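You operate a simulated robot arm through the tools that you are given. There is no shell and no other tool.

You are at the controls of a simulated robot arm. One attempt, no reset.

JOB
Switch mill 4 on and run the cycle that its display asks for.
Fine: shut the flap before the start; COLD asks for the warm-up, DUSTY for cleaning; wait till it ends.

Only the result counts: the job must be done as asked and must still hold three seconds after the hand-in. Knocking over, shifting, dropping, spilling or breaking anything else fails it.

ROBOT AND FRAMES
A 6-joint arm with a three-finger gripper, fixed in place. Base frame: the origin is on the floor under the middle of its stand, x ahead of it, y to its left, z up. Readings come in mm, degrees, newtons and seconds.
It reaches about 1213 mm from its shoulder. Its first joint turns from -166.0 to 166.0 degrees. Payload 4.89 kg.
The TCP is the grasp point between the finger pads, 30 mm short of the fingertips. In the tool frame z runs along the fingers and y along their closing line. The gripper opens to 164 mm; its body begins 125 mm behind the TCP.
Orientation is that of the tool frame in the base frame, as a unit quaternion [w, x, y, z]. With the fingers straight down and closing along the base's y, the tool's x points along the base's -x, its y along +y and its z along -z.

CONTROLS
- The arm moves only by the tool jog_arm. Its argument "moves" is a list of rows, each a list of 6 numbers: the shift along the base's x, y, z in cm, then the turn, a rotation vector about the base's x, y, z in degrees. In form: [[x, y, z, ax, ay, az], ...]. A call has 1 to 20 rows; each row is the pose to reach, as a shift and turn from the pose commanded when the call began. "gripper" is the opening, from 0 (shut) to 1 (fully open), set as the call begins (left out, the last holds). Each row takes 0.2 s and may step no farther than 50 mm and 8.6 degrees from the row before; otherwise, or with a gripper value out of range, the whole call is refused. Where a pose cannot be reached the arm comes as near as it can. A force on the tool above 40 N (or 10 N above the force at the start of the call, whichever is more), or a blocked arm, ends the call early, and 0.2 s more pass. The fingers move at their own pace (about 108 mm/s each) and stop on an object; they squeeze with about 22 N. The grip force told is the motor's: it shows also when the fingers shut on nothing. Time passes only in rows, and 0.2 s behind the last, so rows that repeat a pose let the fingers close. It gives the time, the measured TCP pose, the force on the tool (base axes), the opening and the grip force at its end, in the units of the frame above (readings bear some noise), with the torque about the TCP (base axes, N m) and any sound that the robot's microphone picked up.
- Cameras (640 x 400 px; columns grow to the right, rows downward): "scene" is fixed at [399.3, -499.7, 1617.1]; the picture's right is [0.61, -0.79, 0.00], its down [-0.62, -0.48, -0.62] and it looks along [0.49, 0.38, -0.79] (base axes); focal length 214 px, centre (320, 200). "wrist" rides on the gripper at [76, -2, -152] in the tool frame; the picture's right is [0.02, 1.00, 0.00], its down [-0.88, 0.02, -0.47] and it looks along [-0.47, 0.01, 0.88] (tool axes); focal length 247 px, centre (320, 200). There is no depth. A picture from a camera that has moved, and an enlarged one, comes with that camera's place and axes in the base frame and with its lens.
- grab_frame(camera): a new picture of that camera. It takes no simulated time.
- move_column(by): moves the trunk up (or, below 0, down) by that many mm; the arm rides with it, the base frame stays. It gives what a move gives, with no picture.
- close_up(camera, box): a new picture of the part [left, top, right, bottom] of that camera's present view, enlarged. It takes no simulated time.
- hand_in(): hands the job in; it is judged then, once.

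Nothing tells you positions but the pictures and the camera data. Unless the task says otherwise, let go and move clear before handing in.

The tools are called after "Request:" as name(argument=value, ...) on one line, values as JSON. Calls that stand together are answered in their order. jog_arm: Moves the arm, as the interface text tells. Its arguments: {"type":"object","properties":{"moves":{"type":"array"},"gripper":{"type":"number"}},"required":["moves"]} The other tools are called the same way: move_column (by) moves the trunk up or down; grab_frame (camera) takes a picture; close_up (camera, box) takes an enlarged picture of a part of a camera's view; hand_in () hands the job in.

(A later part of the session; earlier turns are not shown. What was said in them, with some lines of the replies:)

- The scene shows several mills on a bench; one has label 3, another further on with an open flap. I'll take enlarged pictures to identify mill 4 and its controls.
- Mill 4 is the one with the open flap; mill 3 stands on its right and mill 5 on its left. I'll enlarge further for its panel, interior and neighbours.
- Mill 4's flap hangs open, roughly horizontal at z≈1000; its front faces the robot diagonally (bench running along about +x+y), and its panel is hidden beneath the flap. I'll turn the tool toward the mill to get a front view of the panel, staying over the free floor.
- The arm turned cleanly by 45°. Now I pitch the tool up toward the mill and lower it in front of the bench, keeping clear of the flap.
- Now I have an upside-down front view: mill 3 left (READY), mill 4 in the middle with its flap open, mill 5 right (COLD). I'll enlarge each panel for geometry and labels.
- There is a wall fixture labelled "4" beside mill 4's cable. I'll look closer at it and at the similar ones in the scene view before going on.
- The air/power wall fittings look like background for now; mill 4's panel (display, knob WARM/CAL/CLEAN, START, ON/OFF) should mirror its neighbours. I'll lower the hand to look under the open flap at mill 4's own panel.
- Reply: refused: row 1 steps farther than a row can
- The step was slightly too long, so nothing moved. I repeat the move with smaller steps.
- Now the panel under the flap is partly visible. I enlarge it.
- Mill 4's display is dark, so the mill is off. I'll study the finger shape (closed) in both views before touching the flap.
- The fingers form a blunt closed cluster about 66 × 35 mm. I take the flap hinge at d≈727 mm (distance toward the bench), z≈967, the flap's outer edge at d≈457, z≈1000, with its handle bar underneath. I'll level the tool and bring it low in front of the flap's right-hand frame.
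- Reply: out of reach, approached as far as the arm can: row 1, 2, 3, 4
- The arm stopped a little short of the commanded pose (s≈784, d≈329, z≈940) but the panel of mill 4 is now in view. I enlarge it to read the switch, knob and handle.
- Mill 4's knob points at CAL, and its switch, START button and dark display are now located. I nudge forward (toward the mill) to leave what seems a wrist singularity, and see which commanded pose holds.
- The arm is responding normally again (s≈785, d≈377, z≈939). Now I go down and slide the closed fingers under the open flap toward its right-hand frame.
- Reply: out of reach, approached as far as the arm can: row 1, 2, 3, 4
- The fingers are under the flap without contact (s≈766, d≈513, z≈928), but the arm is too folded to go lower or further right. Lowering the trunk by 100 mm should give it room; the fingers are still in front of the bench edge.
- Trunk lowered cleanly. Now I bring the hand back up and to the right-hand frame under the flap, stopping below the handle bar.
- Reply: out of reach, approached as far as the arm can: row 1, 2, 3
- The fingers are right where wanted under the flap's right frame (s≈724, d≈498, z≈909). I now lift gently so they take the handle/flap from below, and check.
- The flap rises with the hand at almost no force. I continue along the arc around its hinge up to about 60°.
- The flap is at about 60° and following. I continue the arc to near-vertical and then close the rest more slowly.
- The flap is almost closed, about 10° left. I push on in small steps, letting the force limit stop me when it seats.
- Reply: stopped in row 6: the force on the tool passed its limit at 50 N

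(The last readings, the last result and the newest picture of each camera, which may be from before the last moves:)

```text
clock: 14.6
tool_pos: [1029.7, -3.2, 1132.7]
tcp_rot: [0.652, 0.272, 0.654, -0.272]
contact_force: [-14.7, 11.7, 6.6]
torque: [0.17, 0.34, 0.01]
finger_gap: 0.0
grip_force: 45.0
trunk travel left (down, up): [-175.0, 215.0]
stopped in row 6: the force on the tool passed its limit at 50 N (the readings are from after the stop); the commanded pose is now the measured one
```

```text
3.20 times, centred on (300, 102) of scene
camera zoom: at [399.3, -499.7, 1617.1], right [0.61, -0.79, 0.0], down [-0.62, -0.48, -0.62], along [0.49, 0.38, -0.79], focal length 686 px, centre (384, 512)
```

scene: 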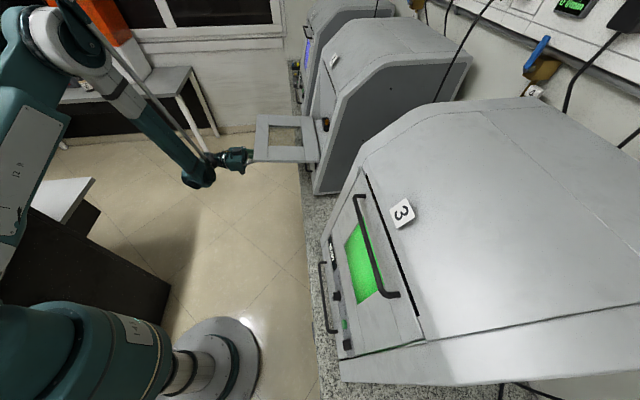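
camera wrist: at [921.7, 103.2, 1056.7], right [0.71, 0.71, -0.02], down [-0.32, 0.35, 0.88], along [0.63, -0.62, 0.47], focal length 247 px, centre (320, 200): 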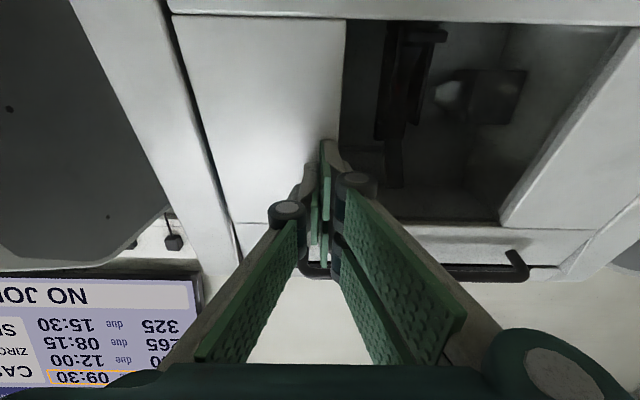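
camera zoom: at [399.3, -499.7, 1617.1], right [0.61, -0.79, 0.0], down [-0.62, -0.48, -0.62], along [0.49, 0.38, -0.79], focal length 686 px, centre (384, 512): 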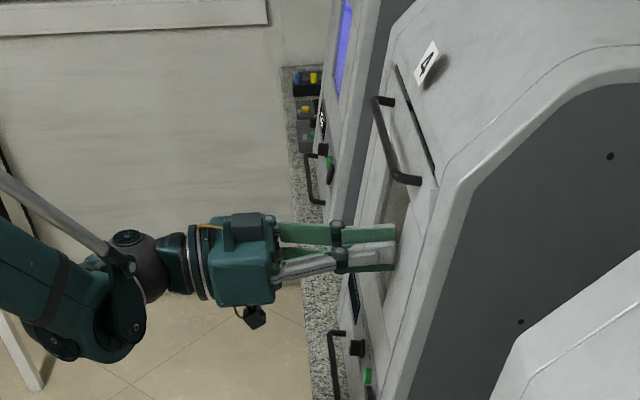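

The push ended at 50 N with the flap flush in its frame, so it seems seated. I back off and check whether it stays shut.

Request:
jog_arm(moves=[[-1.5, 1.5, 0, 0, 0, 0], [-4, 4, 0, 0, 0, 0], [-7, 7, 0, 0, 0, 0], [-10, 10, 0, 0, 0, 0]])

Request:
grab_frame(camera="wrist")

Request:
close_up(camera="scene", box=[220, 20, 420, 145])

```text
clock: 15.6
tool_pos: [928.7, 94.1, 1131.3]
tcp_rot: [0.652, 0.271, 0.655, -0.27]
contact_force: [0.6, -1.5, -0.8]
torque: [-0.07, -0.04, 0.0]
finger_gap: 0.0
grip_force: 44.6
trunk travel left (down, up): [-175.0, 215.0]
```

```text
taken
camera wrist: at [822.3, 199.8, 1055.2], right [0.71, 0.7, -0.02], down [-0.32, 0.35, 0.88], along [0.63, -0.62, 0.47], focal length 247 px, centre (320, 200)
```

wrist: 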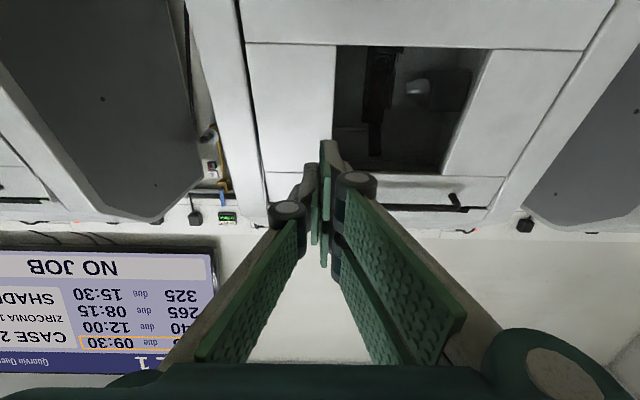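

```text
3.20 times, centred on (320, 82) of scene
camera zoom: at [399.3, -499.7, 1617.1], right [0.61, -0.79, 0.0], down [-0.62, -0.48, -0.62], along [0.49, 0.38, -0.79], focal length 686 px, centre (320, 576)
```

zoom: 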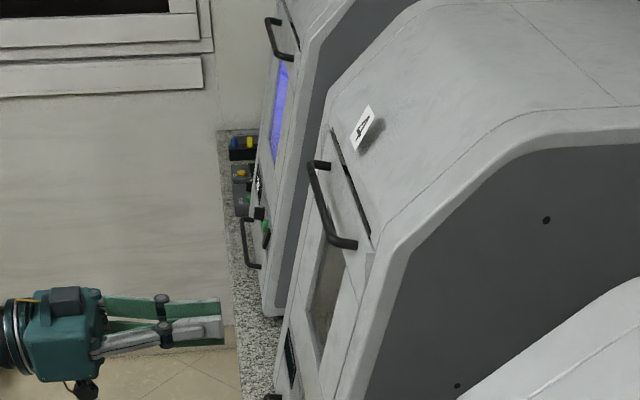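

The flap stays shut. Next is the ON/OFF rocker on mill 4's panel; I lower the trunk for reach and move down in front of the panel.

Request:
move_column(by=-100)

Request:
jog_arm(moves=[[-3, 0.4, -3.5, 0, 0, 0], [-6, 0.7, -7, 0, 0, 0], [-8.8, 1.1, -10, 0, 0, 0], [-8.8, 1.1, -11.6, 0, 0, 0]])

Request:
grab_frame(camera="wrist")

Request:
grab_frame(camera="scene")

```text
clock: 16.9
tool_pos: [930.1, 93.9, 1032.2]
tcp_rot: [0.652, 0.272, 0.654, -0.271]
contact_force: [0.5, -0.3, 0.4]
torque: [-0.03, 0.02, 0.03]
finger_gap: 0.0
grip_force: 45.2
trunk travel left (down, up): [-75.0, 315.0]
```

```text
clock: 17.9
tool_pos: [839.5, 105.1, 917.2]
tcp_rot: [0.652, 0.271, 0.654, -0.27]
contact_force: [-0.2, -0.6, 0.5]
torque: [0.05, 0.05, 0.14]
finger_gap: 0.1
grip_force: 44.4
trunk travel left (down, up): [-75.0, 315.0]
```

```text
taken
camera wrist: at [732.5, 211.6, 840.0], right [0.71, 0.71, -0.02], down [-0.32, 0.35, 0.88], along [0.63, -0.62, 0.47], focal length 247 px, centre (320, 200)
```

wrist: 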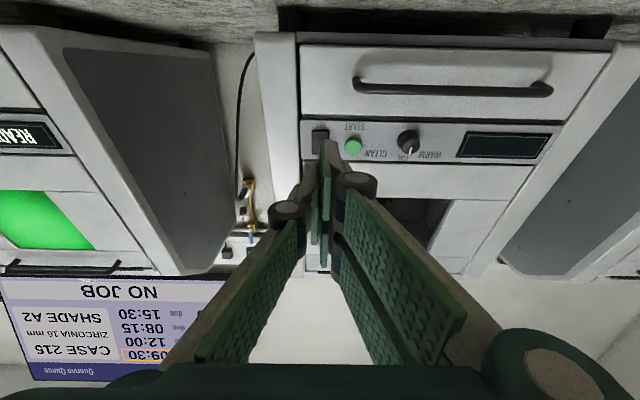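

```text
taken
```

scene: 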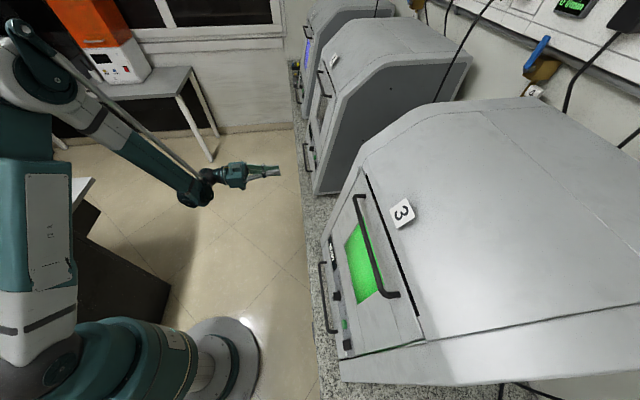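

Now I have a clear close view of the panel. I enlarge it to place the rocker and the fingertips.

Request:
close_up(camera="wrist", box=[280, 110, 440, 210])

Request:
close_up(camera="wrist", box=[240, 80, 640, 330])

Request:
close_up(camera="scene", box=[190, 90, 390, 215])

```text
4.00 times, centred on (360, 160) of wrist
camera zoom: at [732.5, 211.6, 840.0], right [0.71, 0.71, -0.02], down [-0.32, 0.35, 0.88], along [0.63, -0.62, 0.47], focal length 988 px, centre (160, 360)
```

zoom: 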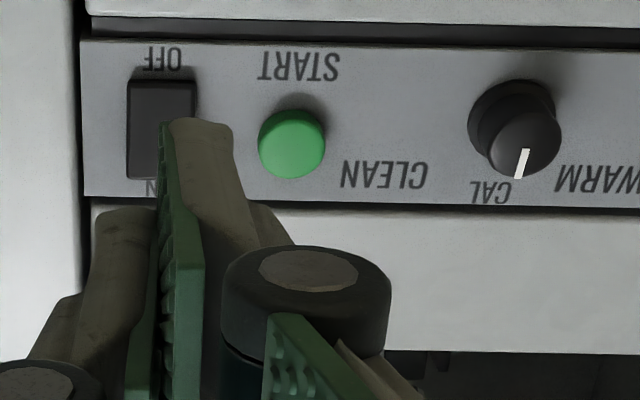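

```text
1.60 times, centred on (440, 205) of wrist
camera zoom: at [732.5, 211.6, 840.0], right [0.71, 0.71, -0.02], down [-0.32, 0.35, 0.88], along [0.63, -0.62, 0.47], focal length 395 px, centre (128, 192)
```

zoom: 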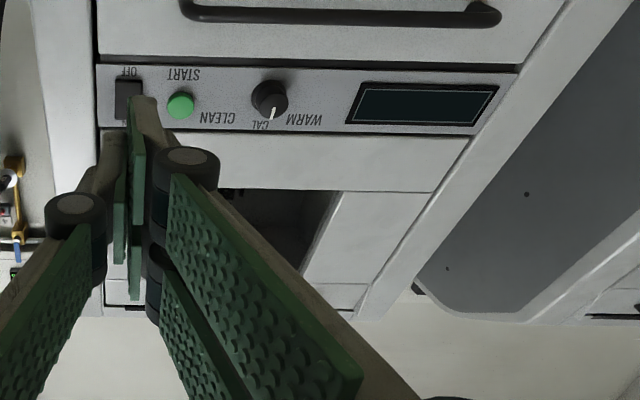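

```text
3.20 times, centred on (290, 152) of scene
camera zoom: at [399.3, -499.7, 1617.1], right [0.61, -0.79, 0.0], down [-0.62, -0.48, -0.62], along [0.49, 0.38, -0.79], focal length 686 px, centre (416, 352)
```

zoom: 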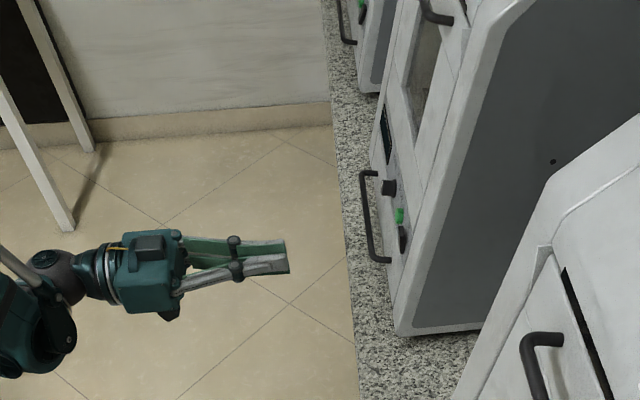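

The rocker's centre is at about s≈670, z≈934 with its ON end at the top (z≈953). I approach so the lower edge of the lower right finger faces the ON end, stopping about 45 mm short.

Request:
jog_arm(moves=[[0, 0, 3, 0, 0, 0], [0, 0, 5.8, 0, 0, 0], [2.7, -3, 5.8, 0, 0, 0], [5.5, -5.9, 5.8, 0, 0, 0], [8.24, -8.87, 5.8, 0, 0, 0]])

Request:
close_up(camera="wrist", box=[240, 60, 440, 185])

Request:
close_up(camera="scene", box=[230, 80, 390, 205])

```text
clock: 19.1
tool_pos: [921.7, 17.0, 976.0]
tcp_rot: [0.651, 0.271, 0.655, -0.27]
contact_force: [-1.5, 0.6, 0.6]
torque: [0.12, 0.1, 0.03]
finger_gap: 0.0
grip_force: 45.2
trunk travel left (down, up): [-75.0, 315.0]
```

```text
3.20 times, centred on (340, 122) of wrist
camera zoom: at [814.9, 123.0, 898.3], right [0.71, 0.71, -0.02], down [-0.32, 0.35, 0.88], along [0.63, -0.62, 0.47], focal length 790 px, centre (256, 448)
```

zoom: 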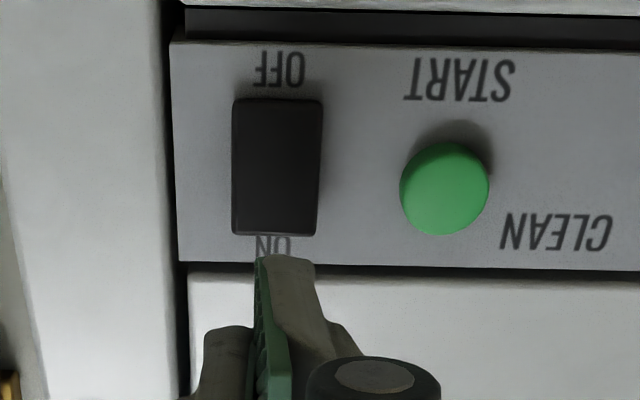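

```text
3.20 times, centred on (310, 142) of scene
camera zoom: at [399.3, -499.7, 1617.1], right [0.61, -0.79, 0.0], down [-0.62, -0.48, -0.62], along [0.49, 0.38, -0.79], focal length 686 px, centre (352, 384)
```

zoom: 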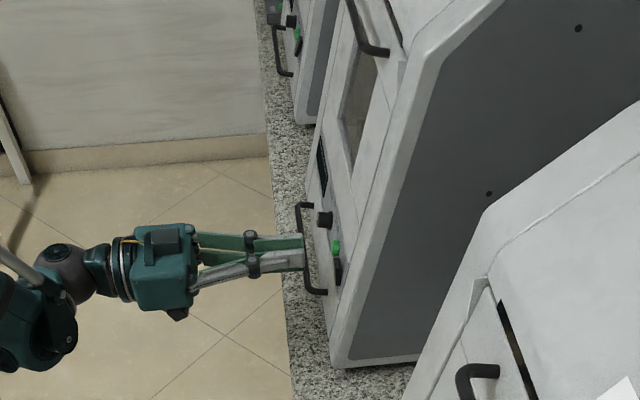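

Aligned: the lower finger's edge is at z≈947, just inside the ON end. I advance and press in small steps, the force limit guarding.

Request:
jog_arm(moves=[[1.4, -1.4, 0, 0, 0, 0], [2.6, -2.6, 0, 0, 0, 0], [2.9, -2.9, 0, 0, 0, 0], [3.1, -3.1, 0, 0, 0, 0], [3.3, -3.3, 0, 0, 0, 0], [3.5, -3.5, 0, 0, 0, 0], [3.7, -3.7, 0, 0, 0, 0], [3.9, -3.9, 0, 0, 0, 0]])

Request:
grab_frame(camera="wrist")

Request:
close_up(camera="scene", box=[270, 90, 370, 165])

```text
clock: 20.6
tool_pos: [956.9, -15.1, 976.3]
tcp_rot: [0.653, 0.271, 0.653, -0.271]
contact_force: [-14.2, 12.1, 6.3]
torque: [0.18, 0.36, 0.03]
finger_gap: 0.0
grip_force: 44.6
trunk travel left (down, up): [-75.0, 315.0]
stopped in row 7: the force on the tool passed its limit at 45 N (the readings are from after the stop); the commanded pose is now the measured one
```

```text
taken
camera wrist: at [849.0, 90.1, 898.7], right [0.71, 0.71, -0.02], down [-0.32, 0.35, 0.88], along [0.63, -0.62, 0.47], focal length 247 px, centre (320, 200)
```

wrist: 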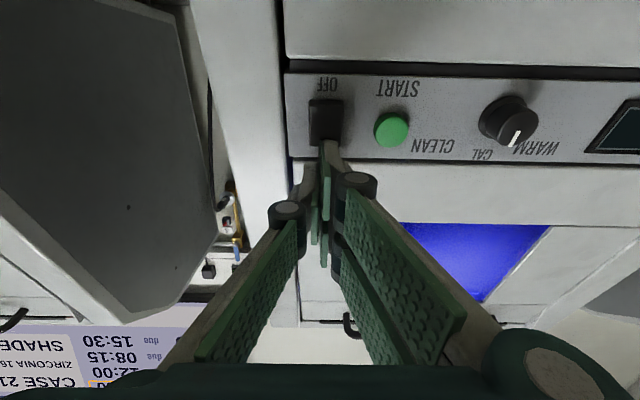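

```text
5.33 times, centred on (320, 128) of scene
camera zoom: at [399.3, -499.7, 1617.1], right [0.61, -0.79, 0.0], down [-0.62, -0.48, -0.62], along [0.49, 0.38, -0.79], focal length 1144 px, centre (320, 587)
```

zoom: 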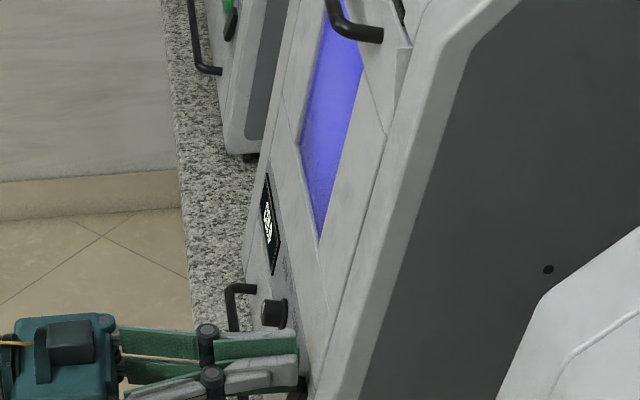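

Mill 4 is on: its window turned blue and the display lit. I back off and read the display.

Request:
jog_arm(moves=[[-2.5, 2.5, 0, 0, 0, 0], [-5.5, 5.5, 0, 0, 0, 0], [-8.5, 8.5, -2, 0, 0, 0], [-10, 10, -5, 0, 0, 0]])

Request:
grab_frame(camera="wrist")

Request:
close_up(camera="scene", box=[290, 90, 350, 150])

```text
clock: 21.6
tool_pos: [856.1, 82.1, 923.6]
tcp_rot: [0.652, 0.271, 0.655, -0.27]
contact_force: [-0.9, -2.3, 0.7]
torque: [0.02, 0.01, 0.17]
finger_gap: 0.2
grip_force: 45.1
trunk travel left (down, up): [-75.0, 315.0]
```

```text
taken
camera wrist: at [749.1, 188.4, 846.2], right [0.71, 0.71, -0.02], down [-0.32, 0.35, 0.88], along [0.63, -0.62, 0.47], focal length 247 px, centre (320, 200)
```

wrist: 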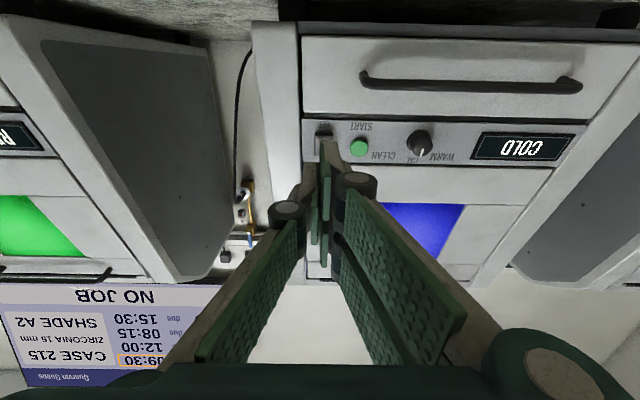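

```text
6.67 times, centred on (320, 120) of scene
camera zoom: at [399.3, -499.7, 1617.1], right [0.61, -0.79, 0.0], down [-0.62, -0.48, -0.62], along [0.49, 0.38, -0.79], focal length 1430 px, centre (320, 733)
```

zoom: 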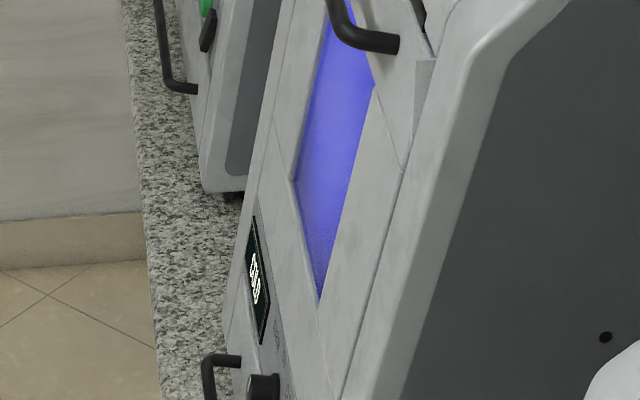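

The display reads COLD, so the warm-up is wanted: the knob must go from CAL to WARM (counter-clockwise seen from the front). I move in front of the knob, tilt the tool about 13° down to match the panel's lean, and open the fingers a little.

Request:
jog_arm(moves=[[2.8, 1.8, 1.0, 2.3, 2.3, 0], [5.6, 3.6, 2.0, 4.6, 4.6, 0], [8.4, 5.3, 3.1, 6.9, 6.9, 0], [11.2, 7.1, 4.1, 9.2, 9.2, 0]], gripper=0.32)

Request:
grab_frame(camera="wrist")

Request:
close_up(camera="wrist", box=[240, 80, 440, 205])

```text
clock: 22.6
tool_pos: [972.0, 153.1, 966.3]
tcp_rot: [0.573, 0.3, 0.725, -0.237]
contact_force: [-1.1, -0.9, 0.4]
torque: [0.04, 0.03, 0.04]
finger_gap: 52.6
grip_force: 0.2
trunk travel left (down, up): [-75.0, 315.0]
```

```text
taken
camera wrist: at [855.2, 269.0, 925.6], right [0.7, 0.71, -0.02], down [-0.17, 0.2, 0.97], along [0.69, -0.68, 0.26], focal length 247 px, centre (320, 200)
```

wrist: 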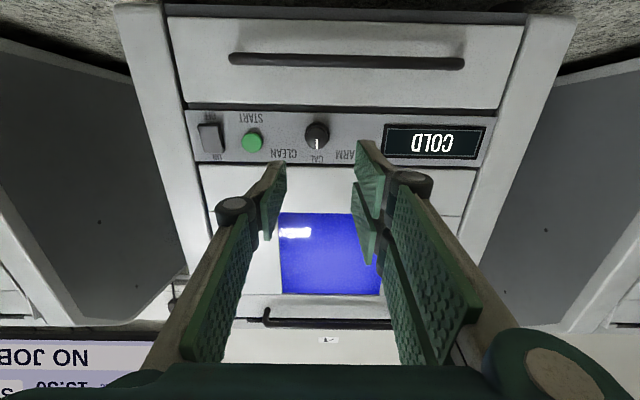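

```text
3.20 times, centred on (340, 142) of wrist
camera zoom: at [855.2, 269.0, 925.6], right [0.7, 0.71, -0.02], down [-0.17, 0.2, 0.97], along [0.69, -0.68, 0.26], focal length 790 px, centre (256, 384)
```

zoom: 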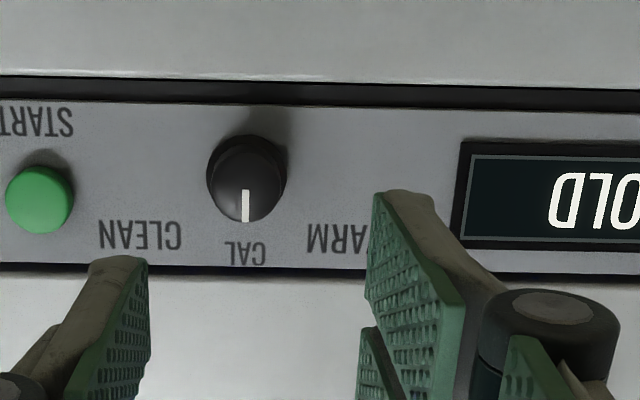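

The knob axis is at s≈793, z≈925 on the panel (d≈719), with the cap about 25 mm wide and 20 mm proud. I align with that axis and stop with the tips just short of the cap to check.

Request:
jog_arm(moves=[[-0.18, -0.18, -0.8, 0, 0, 0], [2.22, -2.58, -1.61, 0, 0, 0], [4.63, -4.99, -2.42, 0, 0, 0], [5.83, -6.19, -2.82, 0, 0, 0]])

Request:
grab_frame(camera="wrist")

Request:
close_up(camera="wrist", box=[240, 60, 400, 160])

Request:
close_up(camera="scene", box=[260, 90, 360, 165])

```text
clock: 23.6
tool_pos: [1028.9, 91.8, 936.6]
tcp_rot: [0.574, 0.3, 0.724, -0.237]
contact_force: [-0.7, 1.0, -0.3]
torque: [0.01, 0.05, -0.03]
finger_gap: 52.5
grip_force: 0.0
trunk travel left (down, up): [-75.0, 315.0]
```

```text
taken
camera wrist: at [911.3, 206.6, 896.9], right [0.7, 0.71, -0.02], down [-0.17, 0.2, 0.97], along [0.69, -0.68, 0.26], focal length 247 px, centre (320, 200)
```

wrist: 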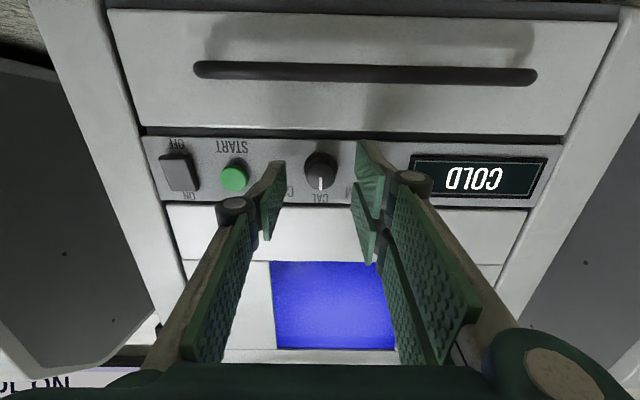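

```text
4.00 times, centred on (320, 110) of wrist
camera zoom: at [911.3, 206.6, 896.9], right [0.7, 0.71, -0.02], down [-0.17, 0.2, 0.97], along [0.69, -0.68, 0.26], focal length 988 px, centre (320, 560)
```

zoom: 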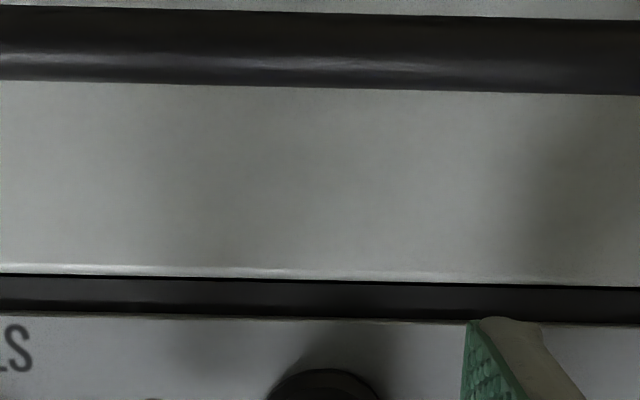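

```text
5.33 times, centred on (310, 128) of scene
camera zoom: at [399.3, -499.7, 1617.1], right [0.61, -0.79, 0.0], down [-0.62, -0.48, -0.62], along [0.49, 0.38, -0.79], focal length 1144 px, centre (373, 587)
```

zoom: 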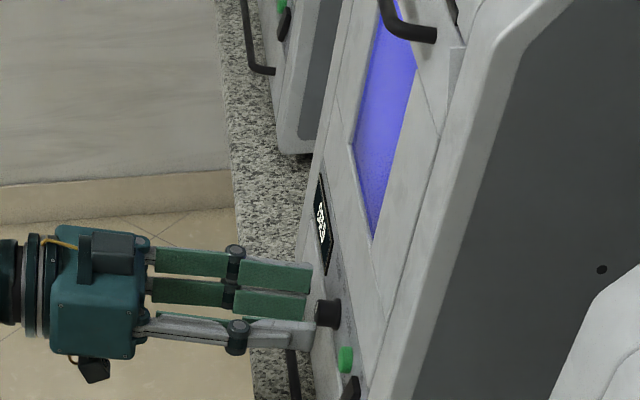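

Request:
close_up(camera="wrist", box=[240, 130, 400, 230])

```text
4.00 times, centred on (320, 180) of wrist
camera zoom: at [911.3, 206.6, 896.9], right [0.7, 0.71, -0.02], down [-0.17, 0.2, 0.97], along [0.69, -0.68, 0.26], focal length 988 px, centre (320, 280)
```

zoom: 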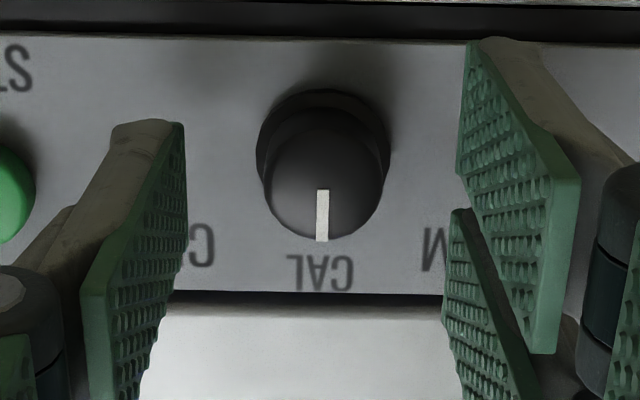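

The tool axis is within a few mm of the knob's axis. I advance the last 20 mm so the pads straddle the cap, with tips about 9 mm off the panel.

Request:
jog_arm(moves=[[0.7, -0.6, 0.0, 0, 0, 0], [1.38, -1.3, -0.2, 0, 0, 0]])

Request:
close_up(camera="wrist", box=[220, 110, 420, 235])

Request:
close_up(camera="scene", box=[280, 100, 360, 165])

```text
clock: 24.2
tool_pos: [1042.7, 77.5, 934.8]
tcp_rot: [0.574, 0.3, 0.723, -0.238]
contact_force: [-0.8, -0.8, -0.3]
torque: [0.02, -0.01, 0.0]
finger_gap: 52.7
grip_force: 0.0
trunk travel left (down, up): [-75.0, 315.0]
```

```text
3.20 times, centred on (320, 172) of wrist
camera zoom: at [925.2, 193.9, 894.3], right [0.7, 0.71, -0.02], down [-0.17, 0.2, 0.97], along [0.69, -0.68, 0.26], focal length 790 px, centre (320, 288)
```

zoom: 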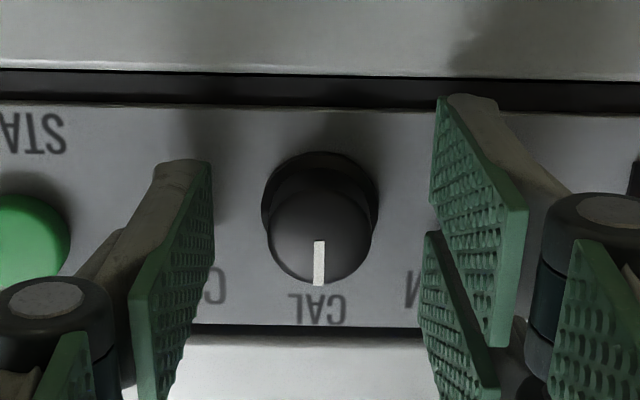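

```text
6.15 times, centred on (320, 132) of scene
camera zoom: at [399.3, -499.7, 1617.1], right [0.61, -0.79, 0.0], down [-0.62, -0.48, -0.62], along [0.49, 0.38, -0.79], focal length 1320 px, centre (320, 615)
```

zoom: 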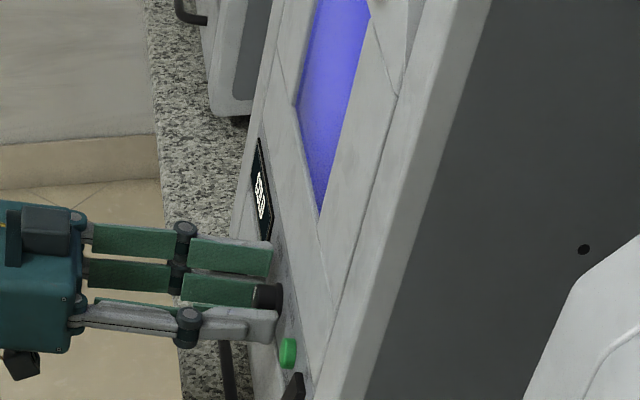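

The pads straddle the cap with tips short of the panel. I close the fingers on it.

Request:
jog_arm(moves=[[0, 0, 0, 0, 0, 0], [0, 0, 0, 0, 0, 0], [0, 0, 0, 0, 0, 0]], gripper=0)

Request:
close_up(camera="wrist", box=[220, 110, 420, 235])

```text
clock: 25.0
tool_pos: [1042.4, 77.6, 935.0]
tcp_rot: [0.574, 0.3, 0.724, -0.238]
contact_force: [1.2, -4.1, -1.0]
torque: [-0.02, -0.03, -0.02]
finger_gap: 26.7
grip_force: 44.6
trunk travel left (down, up): [-75.0, 315.0]
```

```text
3.20 times, centred on (320, 172) of wrist
camera zoom: at [925.3, 193.5, 894.1], right [0.7, 0.71, -0.02], down [-0.17, 0.2, 0.97], along [0.69, -0.68, 0.26], focal length 790 px, centre (320, 288)
```

zoom: 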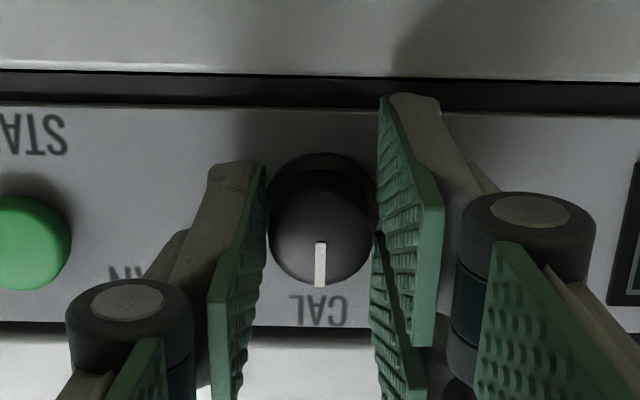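

The cap is gripped (26.7 mm gap). I turn it counter-clockwise (seen from the front) about the panel normal, 45° first.

Request:
jog_arm(moves=[[0, 0, 0, -5.17, 5.15, 1.73], [0, 0, 0, -10.3, 10.3, 3.47], [0, 0, 0, -15.5, 15.5, 5.2], [0, 0, 0, -20.7, 20.6, 6.9], [0, 0, 0, -25.8, 25.8, 8.7], [0, 0, 0, -31, 30.9, 10.4]])

Request:
grab_frame(camera="wrist")

Request:
close_up(camera="wrist", box=[220, 90, 420, 235])

```text
clock: 26.4
tool_pos: [1041.3, 77.9, 935.3]
tcp_rot: [0.439, 0.0, 0.784, -0.439]
contact_force: [-3.6, -24.9, 5.3]
torque: [-0.15, 0.0, -0.6]
finger_gap: 26.6
grip_force: 45.0
trunk travel left (down, up): [-75.0, 315.0]
```

```text
taken
camera wrist: at [890.3, 151.4, 917.9], right [0.37, 0.61, -0.7], down [0.22, 0.68, 0.7], along [0.9, -0.42, 0.12], focal length 247 px, centre (320, 200)
```

wrist: 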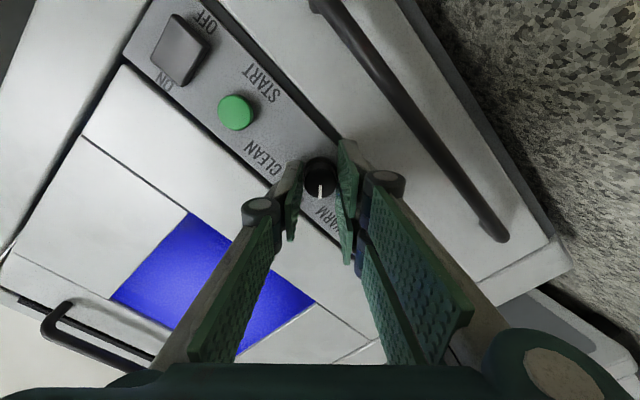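

```text
2.76 times, centred on (320, 162) of wrist
camera zoom: at [890.3, 151.4, 917.9], right [0.37, 0.61, -0.7], down [0.22, 0.68, 0.7], along [0.9, -0.42, 0.12], focal length 681 px, centre (320, 303)
```

zoom: 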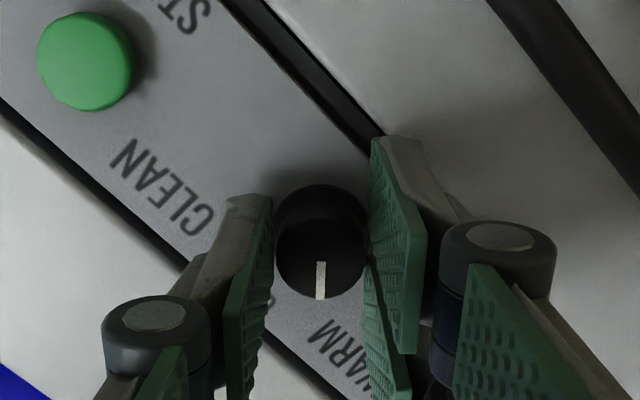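

The knob followed 45°, its pointer now between CAL and WARM. The WARM label's centre lies about 15° further on, so I turn 10° more.

Request:
jog_arm(moves=[[0, 0, 0, -3.4, 3.4, 1.15], [0, 0, 0, -6.9, 6.9, 2.3], [0, 0, 0, -6.9, 6.9, 2.3]])

Request:
close_up(camera="wrist", box=[220, 90, 420, 235])

```text
clock: 27.2
tool_pos: [1040.7, 77.7, 936.1]
tcp_rot: [0.4, -0.068, 0.781, -0.476]
contact_force: [-8.9, -23.0, 6.6]
torque: [-0.22, -0.02, -0.6]
finger_gap: 26.1
grip_force: 45.0
trunk travel left (down, up): [-75.0, 315.0]
```

```text
2.76 times, centred on (320, 162) of wrist
camera zoom: at [886.0, 143.9, 928.3], right [0.26, 0.53, -0.81], down [0.27, 0.77, 0.58], along [0.93, -0.37, 0.06], focal length 681 px, centre (320, 303)
```

zoom: 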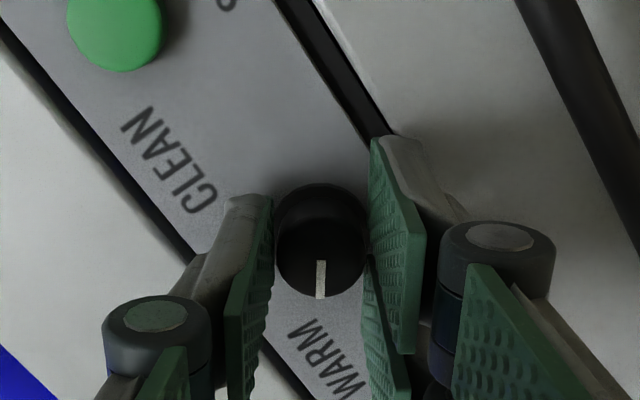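

The pointer now aims at WARM, about 55° from CAL. I open the fingers and see where the knob stays.

Request:
jog_arm(moves=[[0, 0, 0, 0, 0, 0], [0, 0, 0, 0, 0, 0]], gripper=0.32)

Request:
close_up(camera="wrist", box=[220, 90, 420, 235])

```text
clock: 27.8
tool_pos: [1042.0, 80.1, 935.1]
tcp_rot: [0.4, -0.07, 0.781, -0.475]
contact_force: [0.1, 0.0, -1.1]
torque: [-0.02, 0.0, 0.0]
finger_gap: 52.8
grip_force: 0.1
trunk travel left (down, up): [-75.0, 315.0]
```

```text
2.76 times, centred on (320, 162) of wrist
camera zoom: at [886.8, 145.4, 927.5], right [0.26, 0.53, -0.81], down [0.27, 0.77, 0.58], along [0.93, -0.37, 0.05], focal length 681 px, centre (320, 303)
```

zoom: 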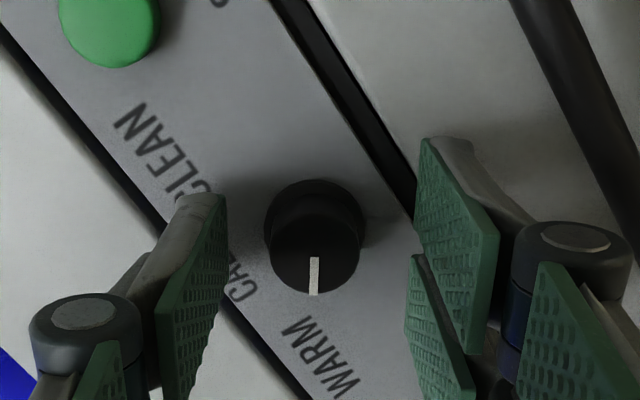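

The knob stays put at WARM. I withdraw along the panel normal, then roll the hand back and look at the panel.

Request:
jog_arm(moves=[[-2.3, 2.3, 0.8, 0, 0, 0], [-4.6, 4.6, 1.5, 0, 0, 0], [-6.9, 6.9, 2.3, 0, 0, 0], [-6.9, 6.9, 2.3, 5.5, -5.5, -1.85], [-6.9, 6.9, 2.3, 11, -11, -3.7], [-6.9, 6.9, 2.3, 16.5, -16.5, -5.5], [-6.9, 6.9, 2.3, 22, -22, -7.4], [-6.9, 6.9, 2.3, 27.5, -27.5, -9.2], [-6.9, 6.9, 2.3, 33, -33, -11], [-6.9, 6.9, 2.3, 37.9, -37.8, -12.7]])

Request:
grab_frame(camera="wrist")

Request:
close_up(camera="wrist", box=[180, 90, 380, 215])

```text
clock: 30.0
tool_pos: [972.5, 148.2, 958.4]
tcp_rot: [0.573, 0.301, 0.724, -0.238]
contact_force: [-0.2, -0.5, 0.4]
torque: [-0.03, -0.01, 0.03]
finger_gap: 52.3
grip_force: 0.1
trunk travel left (down, up): [-75.0, 315.0]
```

```text
taken
camera wrist: at [856.0, 263.8, 918.1], right [0.7, 0.71, -0.02], down [-0.17, 0.2, 0.97], along [0.69, -0.68, 0.26], focal length 247 px, centre (320, 200)
```

wrist: 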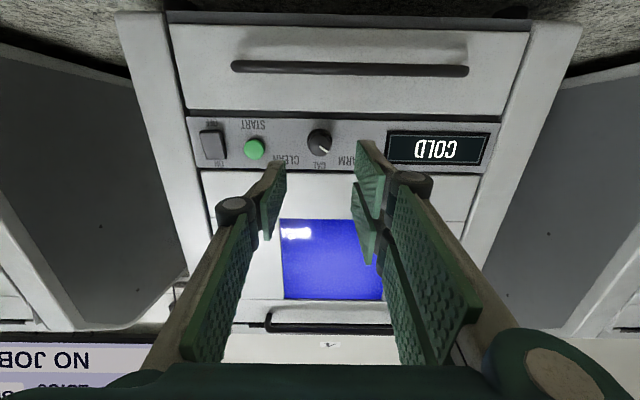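

```text
3.20 times, centred on (280, 152) of wrist
camera zoom: at [856.0, 263.8, 918.1], right [0.7, 0.71, -0.02], down [-0.17, 0.2, 0.97], along [0.69, -0.68, 0.26], focal length 790 px, centre (448, 352)
```

zoom: 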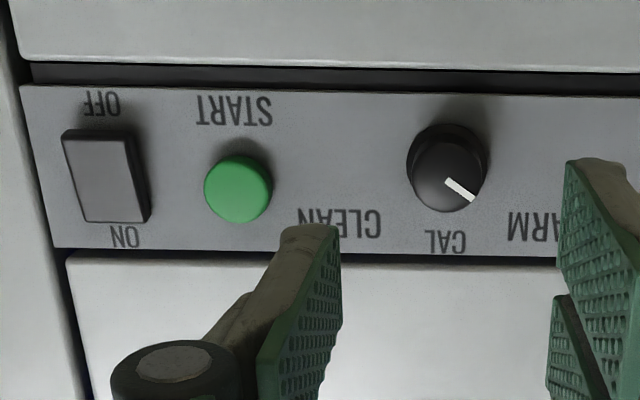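

The pointer sits at about 55°, matching mill 5's knob at WARM, and the rocker is ON. Next I close the fingers and line up with the green START button (s≈717, z≈935), stopping about 30 mm short.

Request:
jog_arm(moves=[[-2.6, -2.6, 0, 0, 0, 0], [-5.3, -5.3, -0.5, 0, 0, 0], [-2.85, -7.8, -0.7, 0, 0, 0], [-0.32, -10.3, -0.9, 0, 0, 0]], gripper=0)

Request:
grab_frame(camera="wrist")

Request:
close_up(camera="wrist", box=[220, 110, 420, 235])

Request:
close_up(camera="scene", box=[270, 90, 370, 165])

```text
clock: 31.0
tool_pos: [969.1, 46.0, 950.2]
tcp_rot: [0.574, 0.299, 0.724, -0.237]
contact_force: [0.4, 1.1, 0.4]
torque: [0.05, 0.04, 0.0]
finger_gap: 0.0
grip_force: 22.5
trunk travel left (down, up): [-75.0, 315.0]
```

```text
taken
camera wrist: at [851.7, 161.4, 909.4], right [0.7, 0.71, -0.02], down [-0.17, 0.2, 0.97], along [0.69, -0.67, 0.26], focal length 247 px, centre (320, 200)
```

wrist: 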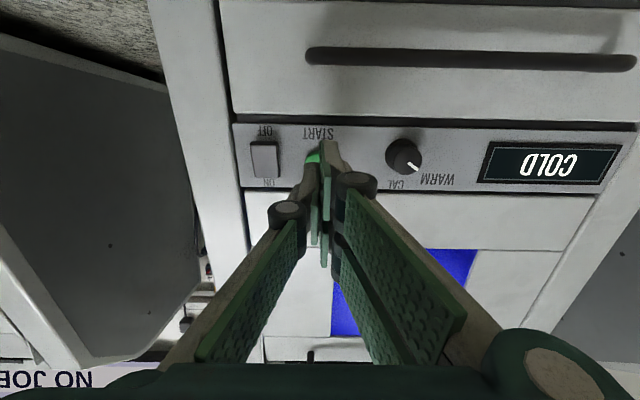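

```text
3.20 times, centred on (320, 172) of wrist
camera zoom: at [851.7, 161.4, 909.4], right [0.7, 0.71, -0.02], down [-0.17, 0.2, 0.97], along [0.69, -0.67, 0.26], focal length 790 px, centre (320, 288)
```

zoom: 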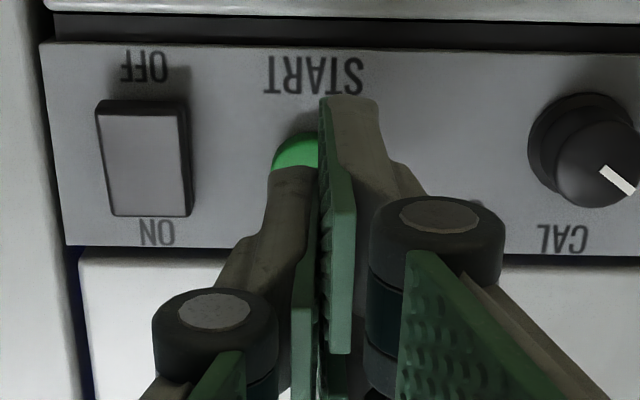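

```text
5.33 times, centred on (320, 128) of scene
camera zoom: at [399.3, -499.7, 1617.1], right [0.61, -0.79, 0.0], down [-0.62, -0.48, -0.62], along [0.49, 0.38, -0.79], focal length 1144 px, centre (320, 587)
```

zoom: 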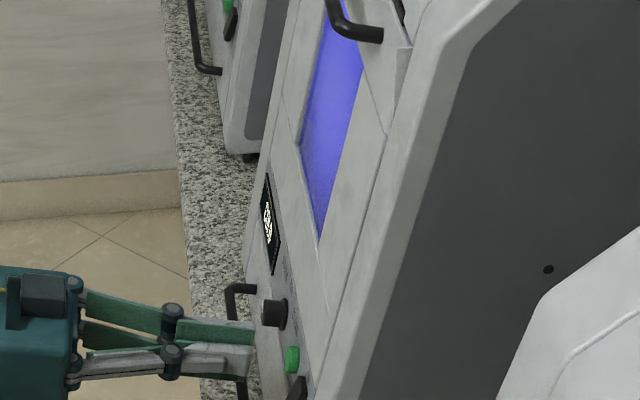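

The tool points at the START button, about 3 mm off, which I correct. I press in small steps until the force limit or the end of travel.

Request:
jog_arm(moves=[[1.1, -1.38, -0.62, 0, 0, 0], [1.65, -1.93, -0.8, 0, 0, 0], [1.92, -2.2, -0.89, 0, 0, 0], [2.13, -2.41, -0.96, 0, 0, 0], [2.34, -2.62, -1.03, 0, 0, 0], [2.54, -2.82, -1.1, 0, 0, 0]])

Request:
grab_frame(camera="wrist")

```text
clock: 32.4
tool_pos: [994.3, 17.6, 939.3]
tcp_rot: [0.574, 0.3, 0.724, -0.238]
contact_force: [-10.7, 6.6, 0.9]
torque: [-0.02, -0.01, -0.06]
finger_gap: 5.9
grip_force: 45.1
trunk travel left (down, up): [-75.0, 315.0]
heard: click
```

```text
taken
camera wrist: at [877.5, 133.0, 898.2], right [0.7, 0.71, -0.02], down [-0.17, 0.2, 0.97], along [0.69, -0.68, 0.26], focal length 247 px, centre (320, 200)
```

wrist: 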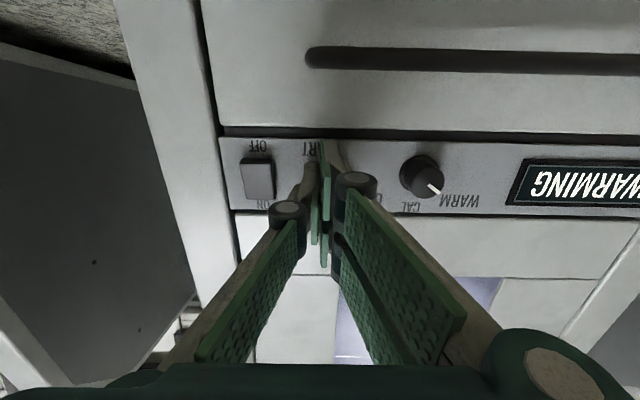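

A click was heard and the display reads WARMING. I back straight off the button and move clear to wait for the end.

Request:
jog_arm(moves=[[-2.0, 2.0, 0.7, 0, 0, 0], [-5.0, 5.0, 1.7, 0, 0, 0], [-8.0, 8.0, 2.7, 0, 0, 0], [-11.0, 11.0, 3.0, 0, 0, 0], [-13.0, 13.0, 3.0, 0, 0, 0]])

Request:
grab_frame(camera="wrist")

Request:
grab_frame(camera="scene")

```text
clock: 33.6
tool_pos: [865.1, 146.5, 967.6]
tcp_rot: [0.573, 0.301, 0.724, -0.238]
contact_force: [1.3, -0.7, -0.4]
torque: [-0.03, 0.0, 0.03]
finger_gap: 0.0
grip_force: 44.9
trunk travel left (down, up): [-75.0, 315.0]
```

```text
taken
camera wrist: at [748.2, 261.7, 926.8], right [0.7, 0.71, -0.02], down [-0.17, 0.2, 0.97], along [0.69, -0.68, 0.26], focal length 247 px, centre (320, 200)
```

wrist: 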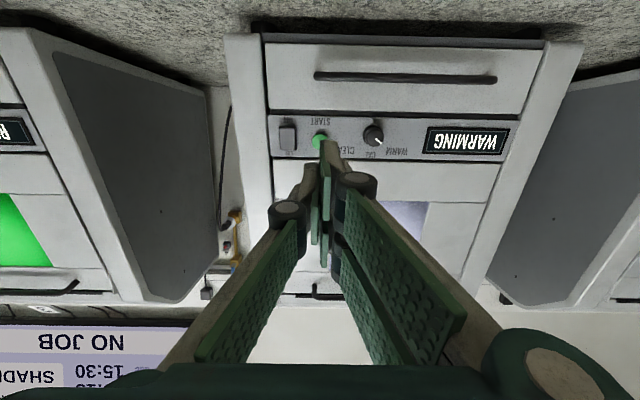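

```text
taken
```

scene: 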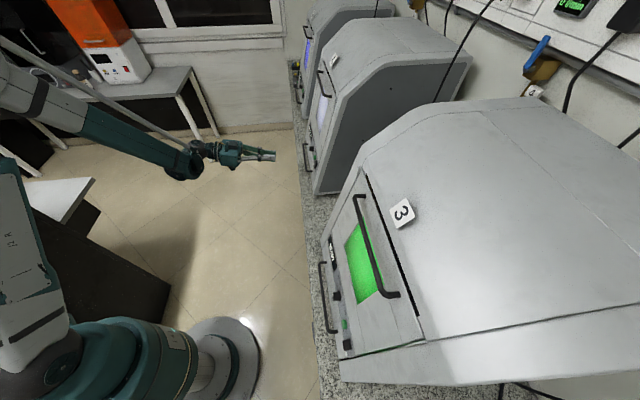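

The mill is WARMING and the hand is clear in front of it. I hold still with repeated rows to let time pass, watching the display.

Request:
jog_arm(moves=[[0, 0, 0, 0, 0, 0], [0, 0, 0, 0, 0, 0], [0, 0, 0, 0, 0, 0], [0, 0, 0, 0, 0, 0], [0, 0, 0, 0, 0, 0], [0, 0, 0, 0, 0, 0], [0, 0, 0, 0, 0, 0], [0, 0, 0, 0, 0, 0], [0, 0, 0, 0, 0, 0], [0, 0, 0, 0, 0, 0], [0, 0, 0, 0, 0, 0], [0, 0, 0, 0, 0, 0], [0, 0, 0, 0, 0, 0], [0, 0, 0, 0, 0, 0], [0, 0, 0, 0, 0, 0], [0, 0, 0, 0, 0, 0], [0, 0, 0, 0, 0, 0], [0, 0, 0, 0, 0, 0], [0, 0, 0, 0, 0, 0], [0, 0, 0, 0, 0, 0]])

Request:
close_up(camera="wrist", box=[260, 90, 540, 265])

```text
clock: 37.8
tool_pos: [864.8, 147.4, 967.4]
tcp_rot: [0.573, 0.3, 0.724, -0.238]
contact_force: [0.0, 0.2, -0.1]
torque: [0.01, -0.01, -0.02]
finger_gap: 0.0
grip_force: 44.4
trunk travel left (down, up): [-75.0, 315.0]
```

```text
2.29 times, centred on (400, 178) of wrist
camera zoom: at [748.0, 262.0, 926.9], right [0.7, 0.71, -0.02], down [-0.17, 0.2, 0.97], along [0.69, -0.68, 0.26], focal length 564 px, centre (137, 251)
```

zoom: 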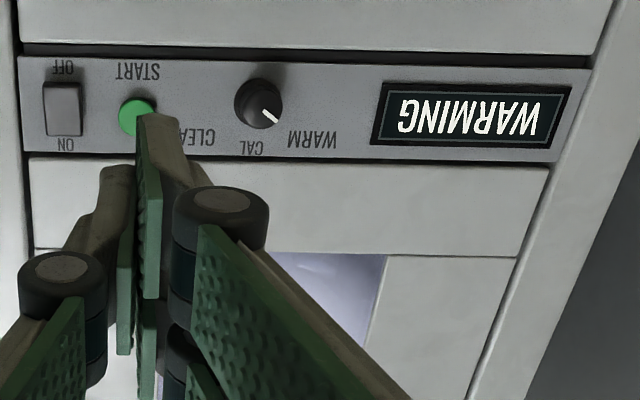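

Still WARMING, nothing else changed. I keep waiting.

Request:
jog_arm(moves=[[0, 0, 0, 0, 0, 0], [0, 0, 0, 0, 0, 0], [0, 0, 0, 0, 0, 0], [0, 0, 0, 0, 0, 0], [0, 0, 0, 0, 0, 0], [0, 0, 0, 0, 0, 0], [0, 0, 0, 0, 0, 0], [0, 0, 0, 0, 0, 0], [0, 0, 0, 0, 0, 0], [0, 0, 0, 0, 0, 0], [0, 0, 0, 0, 0, 0], [0, 0, 0, 0, 0, 0], [0, 0, 0, 0, 0, 0], [0, 0, 0, 0, 0, 0], [0, 0, 0, 0, 0, 0], [0, 0, 0, 0, 0, 0], [0, 0, 0, 0, 0, 0], [0, 0, 0, 0, 0, 0], [0, 0, 0, 0, 0, 0], [0, 0, 0, 0, 0, 0]])

Request:
close_up(camera="wrist", box=[260, 90, 540, 265])

```text
clock: 42.0
tool_pos: [866.0, 145.8, 967.8]
tcp_rot: [0.574, 0.3, 0.724, -0.238]
contact_force: [-0.3, 0.0, 0.1]
torque: [0.03, 0.0, 0.02]
finger_gap: 0.0
grip_force: 45.5
trunk travel left (down, up): [-75.0, 315.0]
```

```text
2.29 times, centred on (400, 178) of wrist
camera zoom: at [748.0, 262.0, 926.9], right [0.7, 0.71, -0.02], down [-0.17, 0.2, 0.97], along [0.69, -0.68, 0.26], focal length 564 px, centre (137, 251)
```

zoom: 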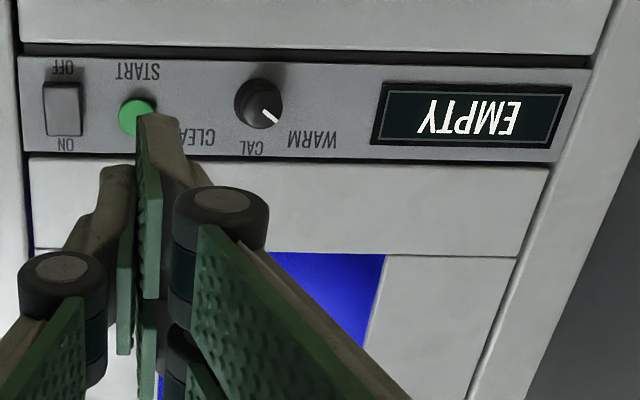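

The display now reads EMPTY and the window is back to steady blue: the warm-up has ended, and the mill merely reports that no blank is loaded. I wait a little longer to confirm it is stable, and check the whole scene.

Request:
jog_arm(moves=[[0, 0, 0, 0, 0, 0], [-2, 2, 0, 0, 0, 0], [-4, 4, 0, 0, 0, 0], [-4, 4, 0, 0, 0, 0], [-4, 4, 0, 0, 0, 0], [-4, 4, 0, 0, 0, 0], [-4, 4, 0, 0, 0, 0], [-4, 4, 0, 0, 0, 0], [-4, 4, 0, 0, 0, 0], [-4, 4, 0, 0, 0, 0], [-4, 4, 0, 0, 0, 0], [-4, 4, 0, 0, 0, 0], [-4, 4, 0, 0, 0, 0], [-4, 4, 0, 0, 0, 0], [-4, 4, 0, 0, 0, 0], [-4, 4, 0, 0, 0, 0], [-4, 4, 0, 0, 0, 0], [-4, 4, 0, 0, 0, 0]])

Request:
grab_frame(camera="wrist")

Request:
grab_frame(camera="scene")

Request:
close_up(camera="wrist", box=[230, 80, 550, 280])

Request:
close_up(camera="scene", box=[270, 20, 430, 170])

```text
clock: 45.8
tool_pos: [823.9, 187.8, 968.5]
tcp_rot: [0.574, 0.3, 0.724, -0.238]
contact_force: [-0.1, 0.5, 0.1]
torque: [0.02, 0.0, 0.03]
finger_gap: 0.0
grip_force: 44.8
trunk travel left (down, up): [-75.0, 315.0]
```

```text
taken
camera wrist: at [707.2, 302.3, 927.9], right [0.7, 0.71, -0.02], down [-0.17, 0.2, 0.97], along [0.69, -0.68, 0.26], focal length 247 px, centre (320, 200)
```

wrist: 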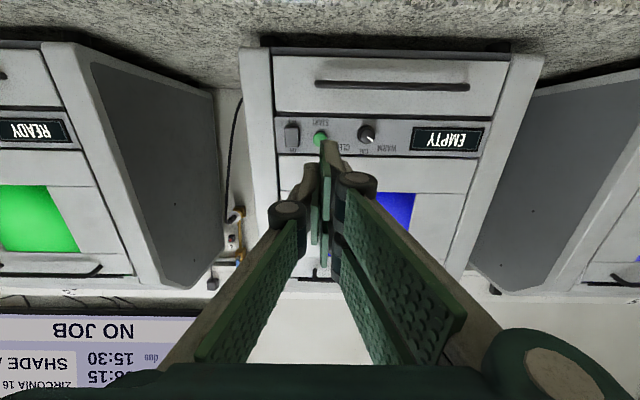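

```text
taken
```

scene: 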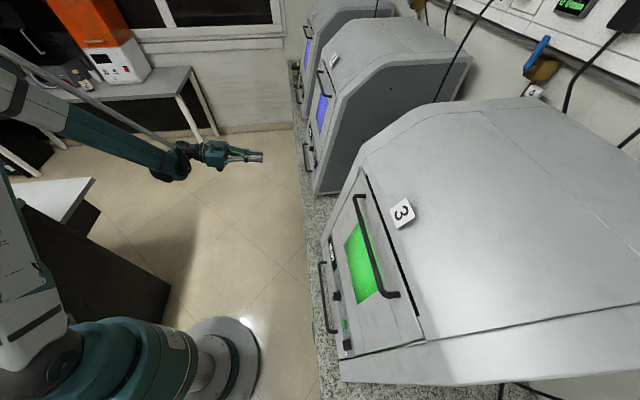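

```text
2.00 times, centred on (390, 180) of wrist
camera zoom: at [707.2, 302.3, 927.9], right [0.7, 0.71, -0.02], down [-0.17, 0.2, 0.97], along [0.69, -0.68, 0.26], focal length 494 px, centre (180, 240)
```

zoom: 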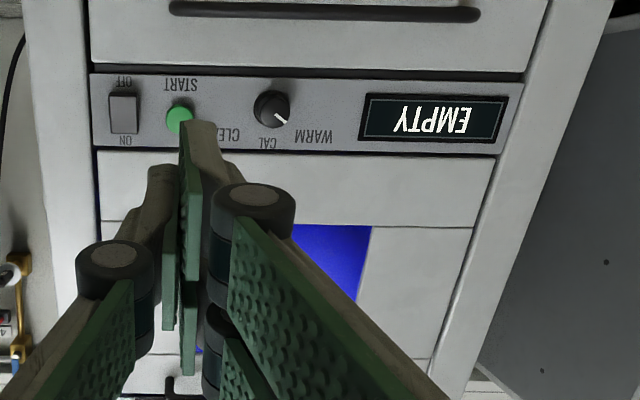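

```text
2.67 times, centred on (350, 95) of scene
camera zoom: at [399.3, -499.7, 1617.1], right [0.61, -0.79, 0.0], down [-0.62, -0.48, -0.62], along [0.49, 0.38, -0.79], focal length 572 px, centre (240, 480)
```

zoom: 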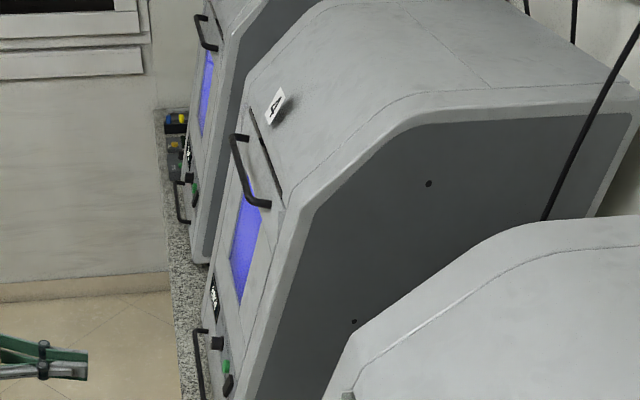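

Mill 4 is on, its flap is shut, the warm-up has run to its end (display steady at EMPTY, meaning only that no blank is loaded), and the hand is clear with nothing else disturbed. I hand the job in.

Request:
hand_in()

```text
The job is handed in.
```

Mill 4 is switched on and the warm-up it asked for has run to its end. I have handed the job in, but no verdict came back.

- **Flap:** I shut it before the start. It seated flush and stayed shut when I let go.
- **Switch-on:** Pressing the rocker to ON lit the display, which read COLD.
- **Cycle:** I turned the knob from CAL to WARM and pressed START. A click was heard and the display changed to WARMING.
- **End:** About 6 to 10 seconds later the display changed to EMPTY and stayed so while I watched for about 4 more seconds. I take EMPTY to mean that no blank is loaded, not that anything went wrong.

I moved the hand clear before handing in. I saw nothing else shifted or knocked over, and mill 3 still reads READY.
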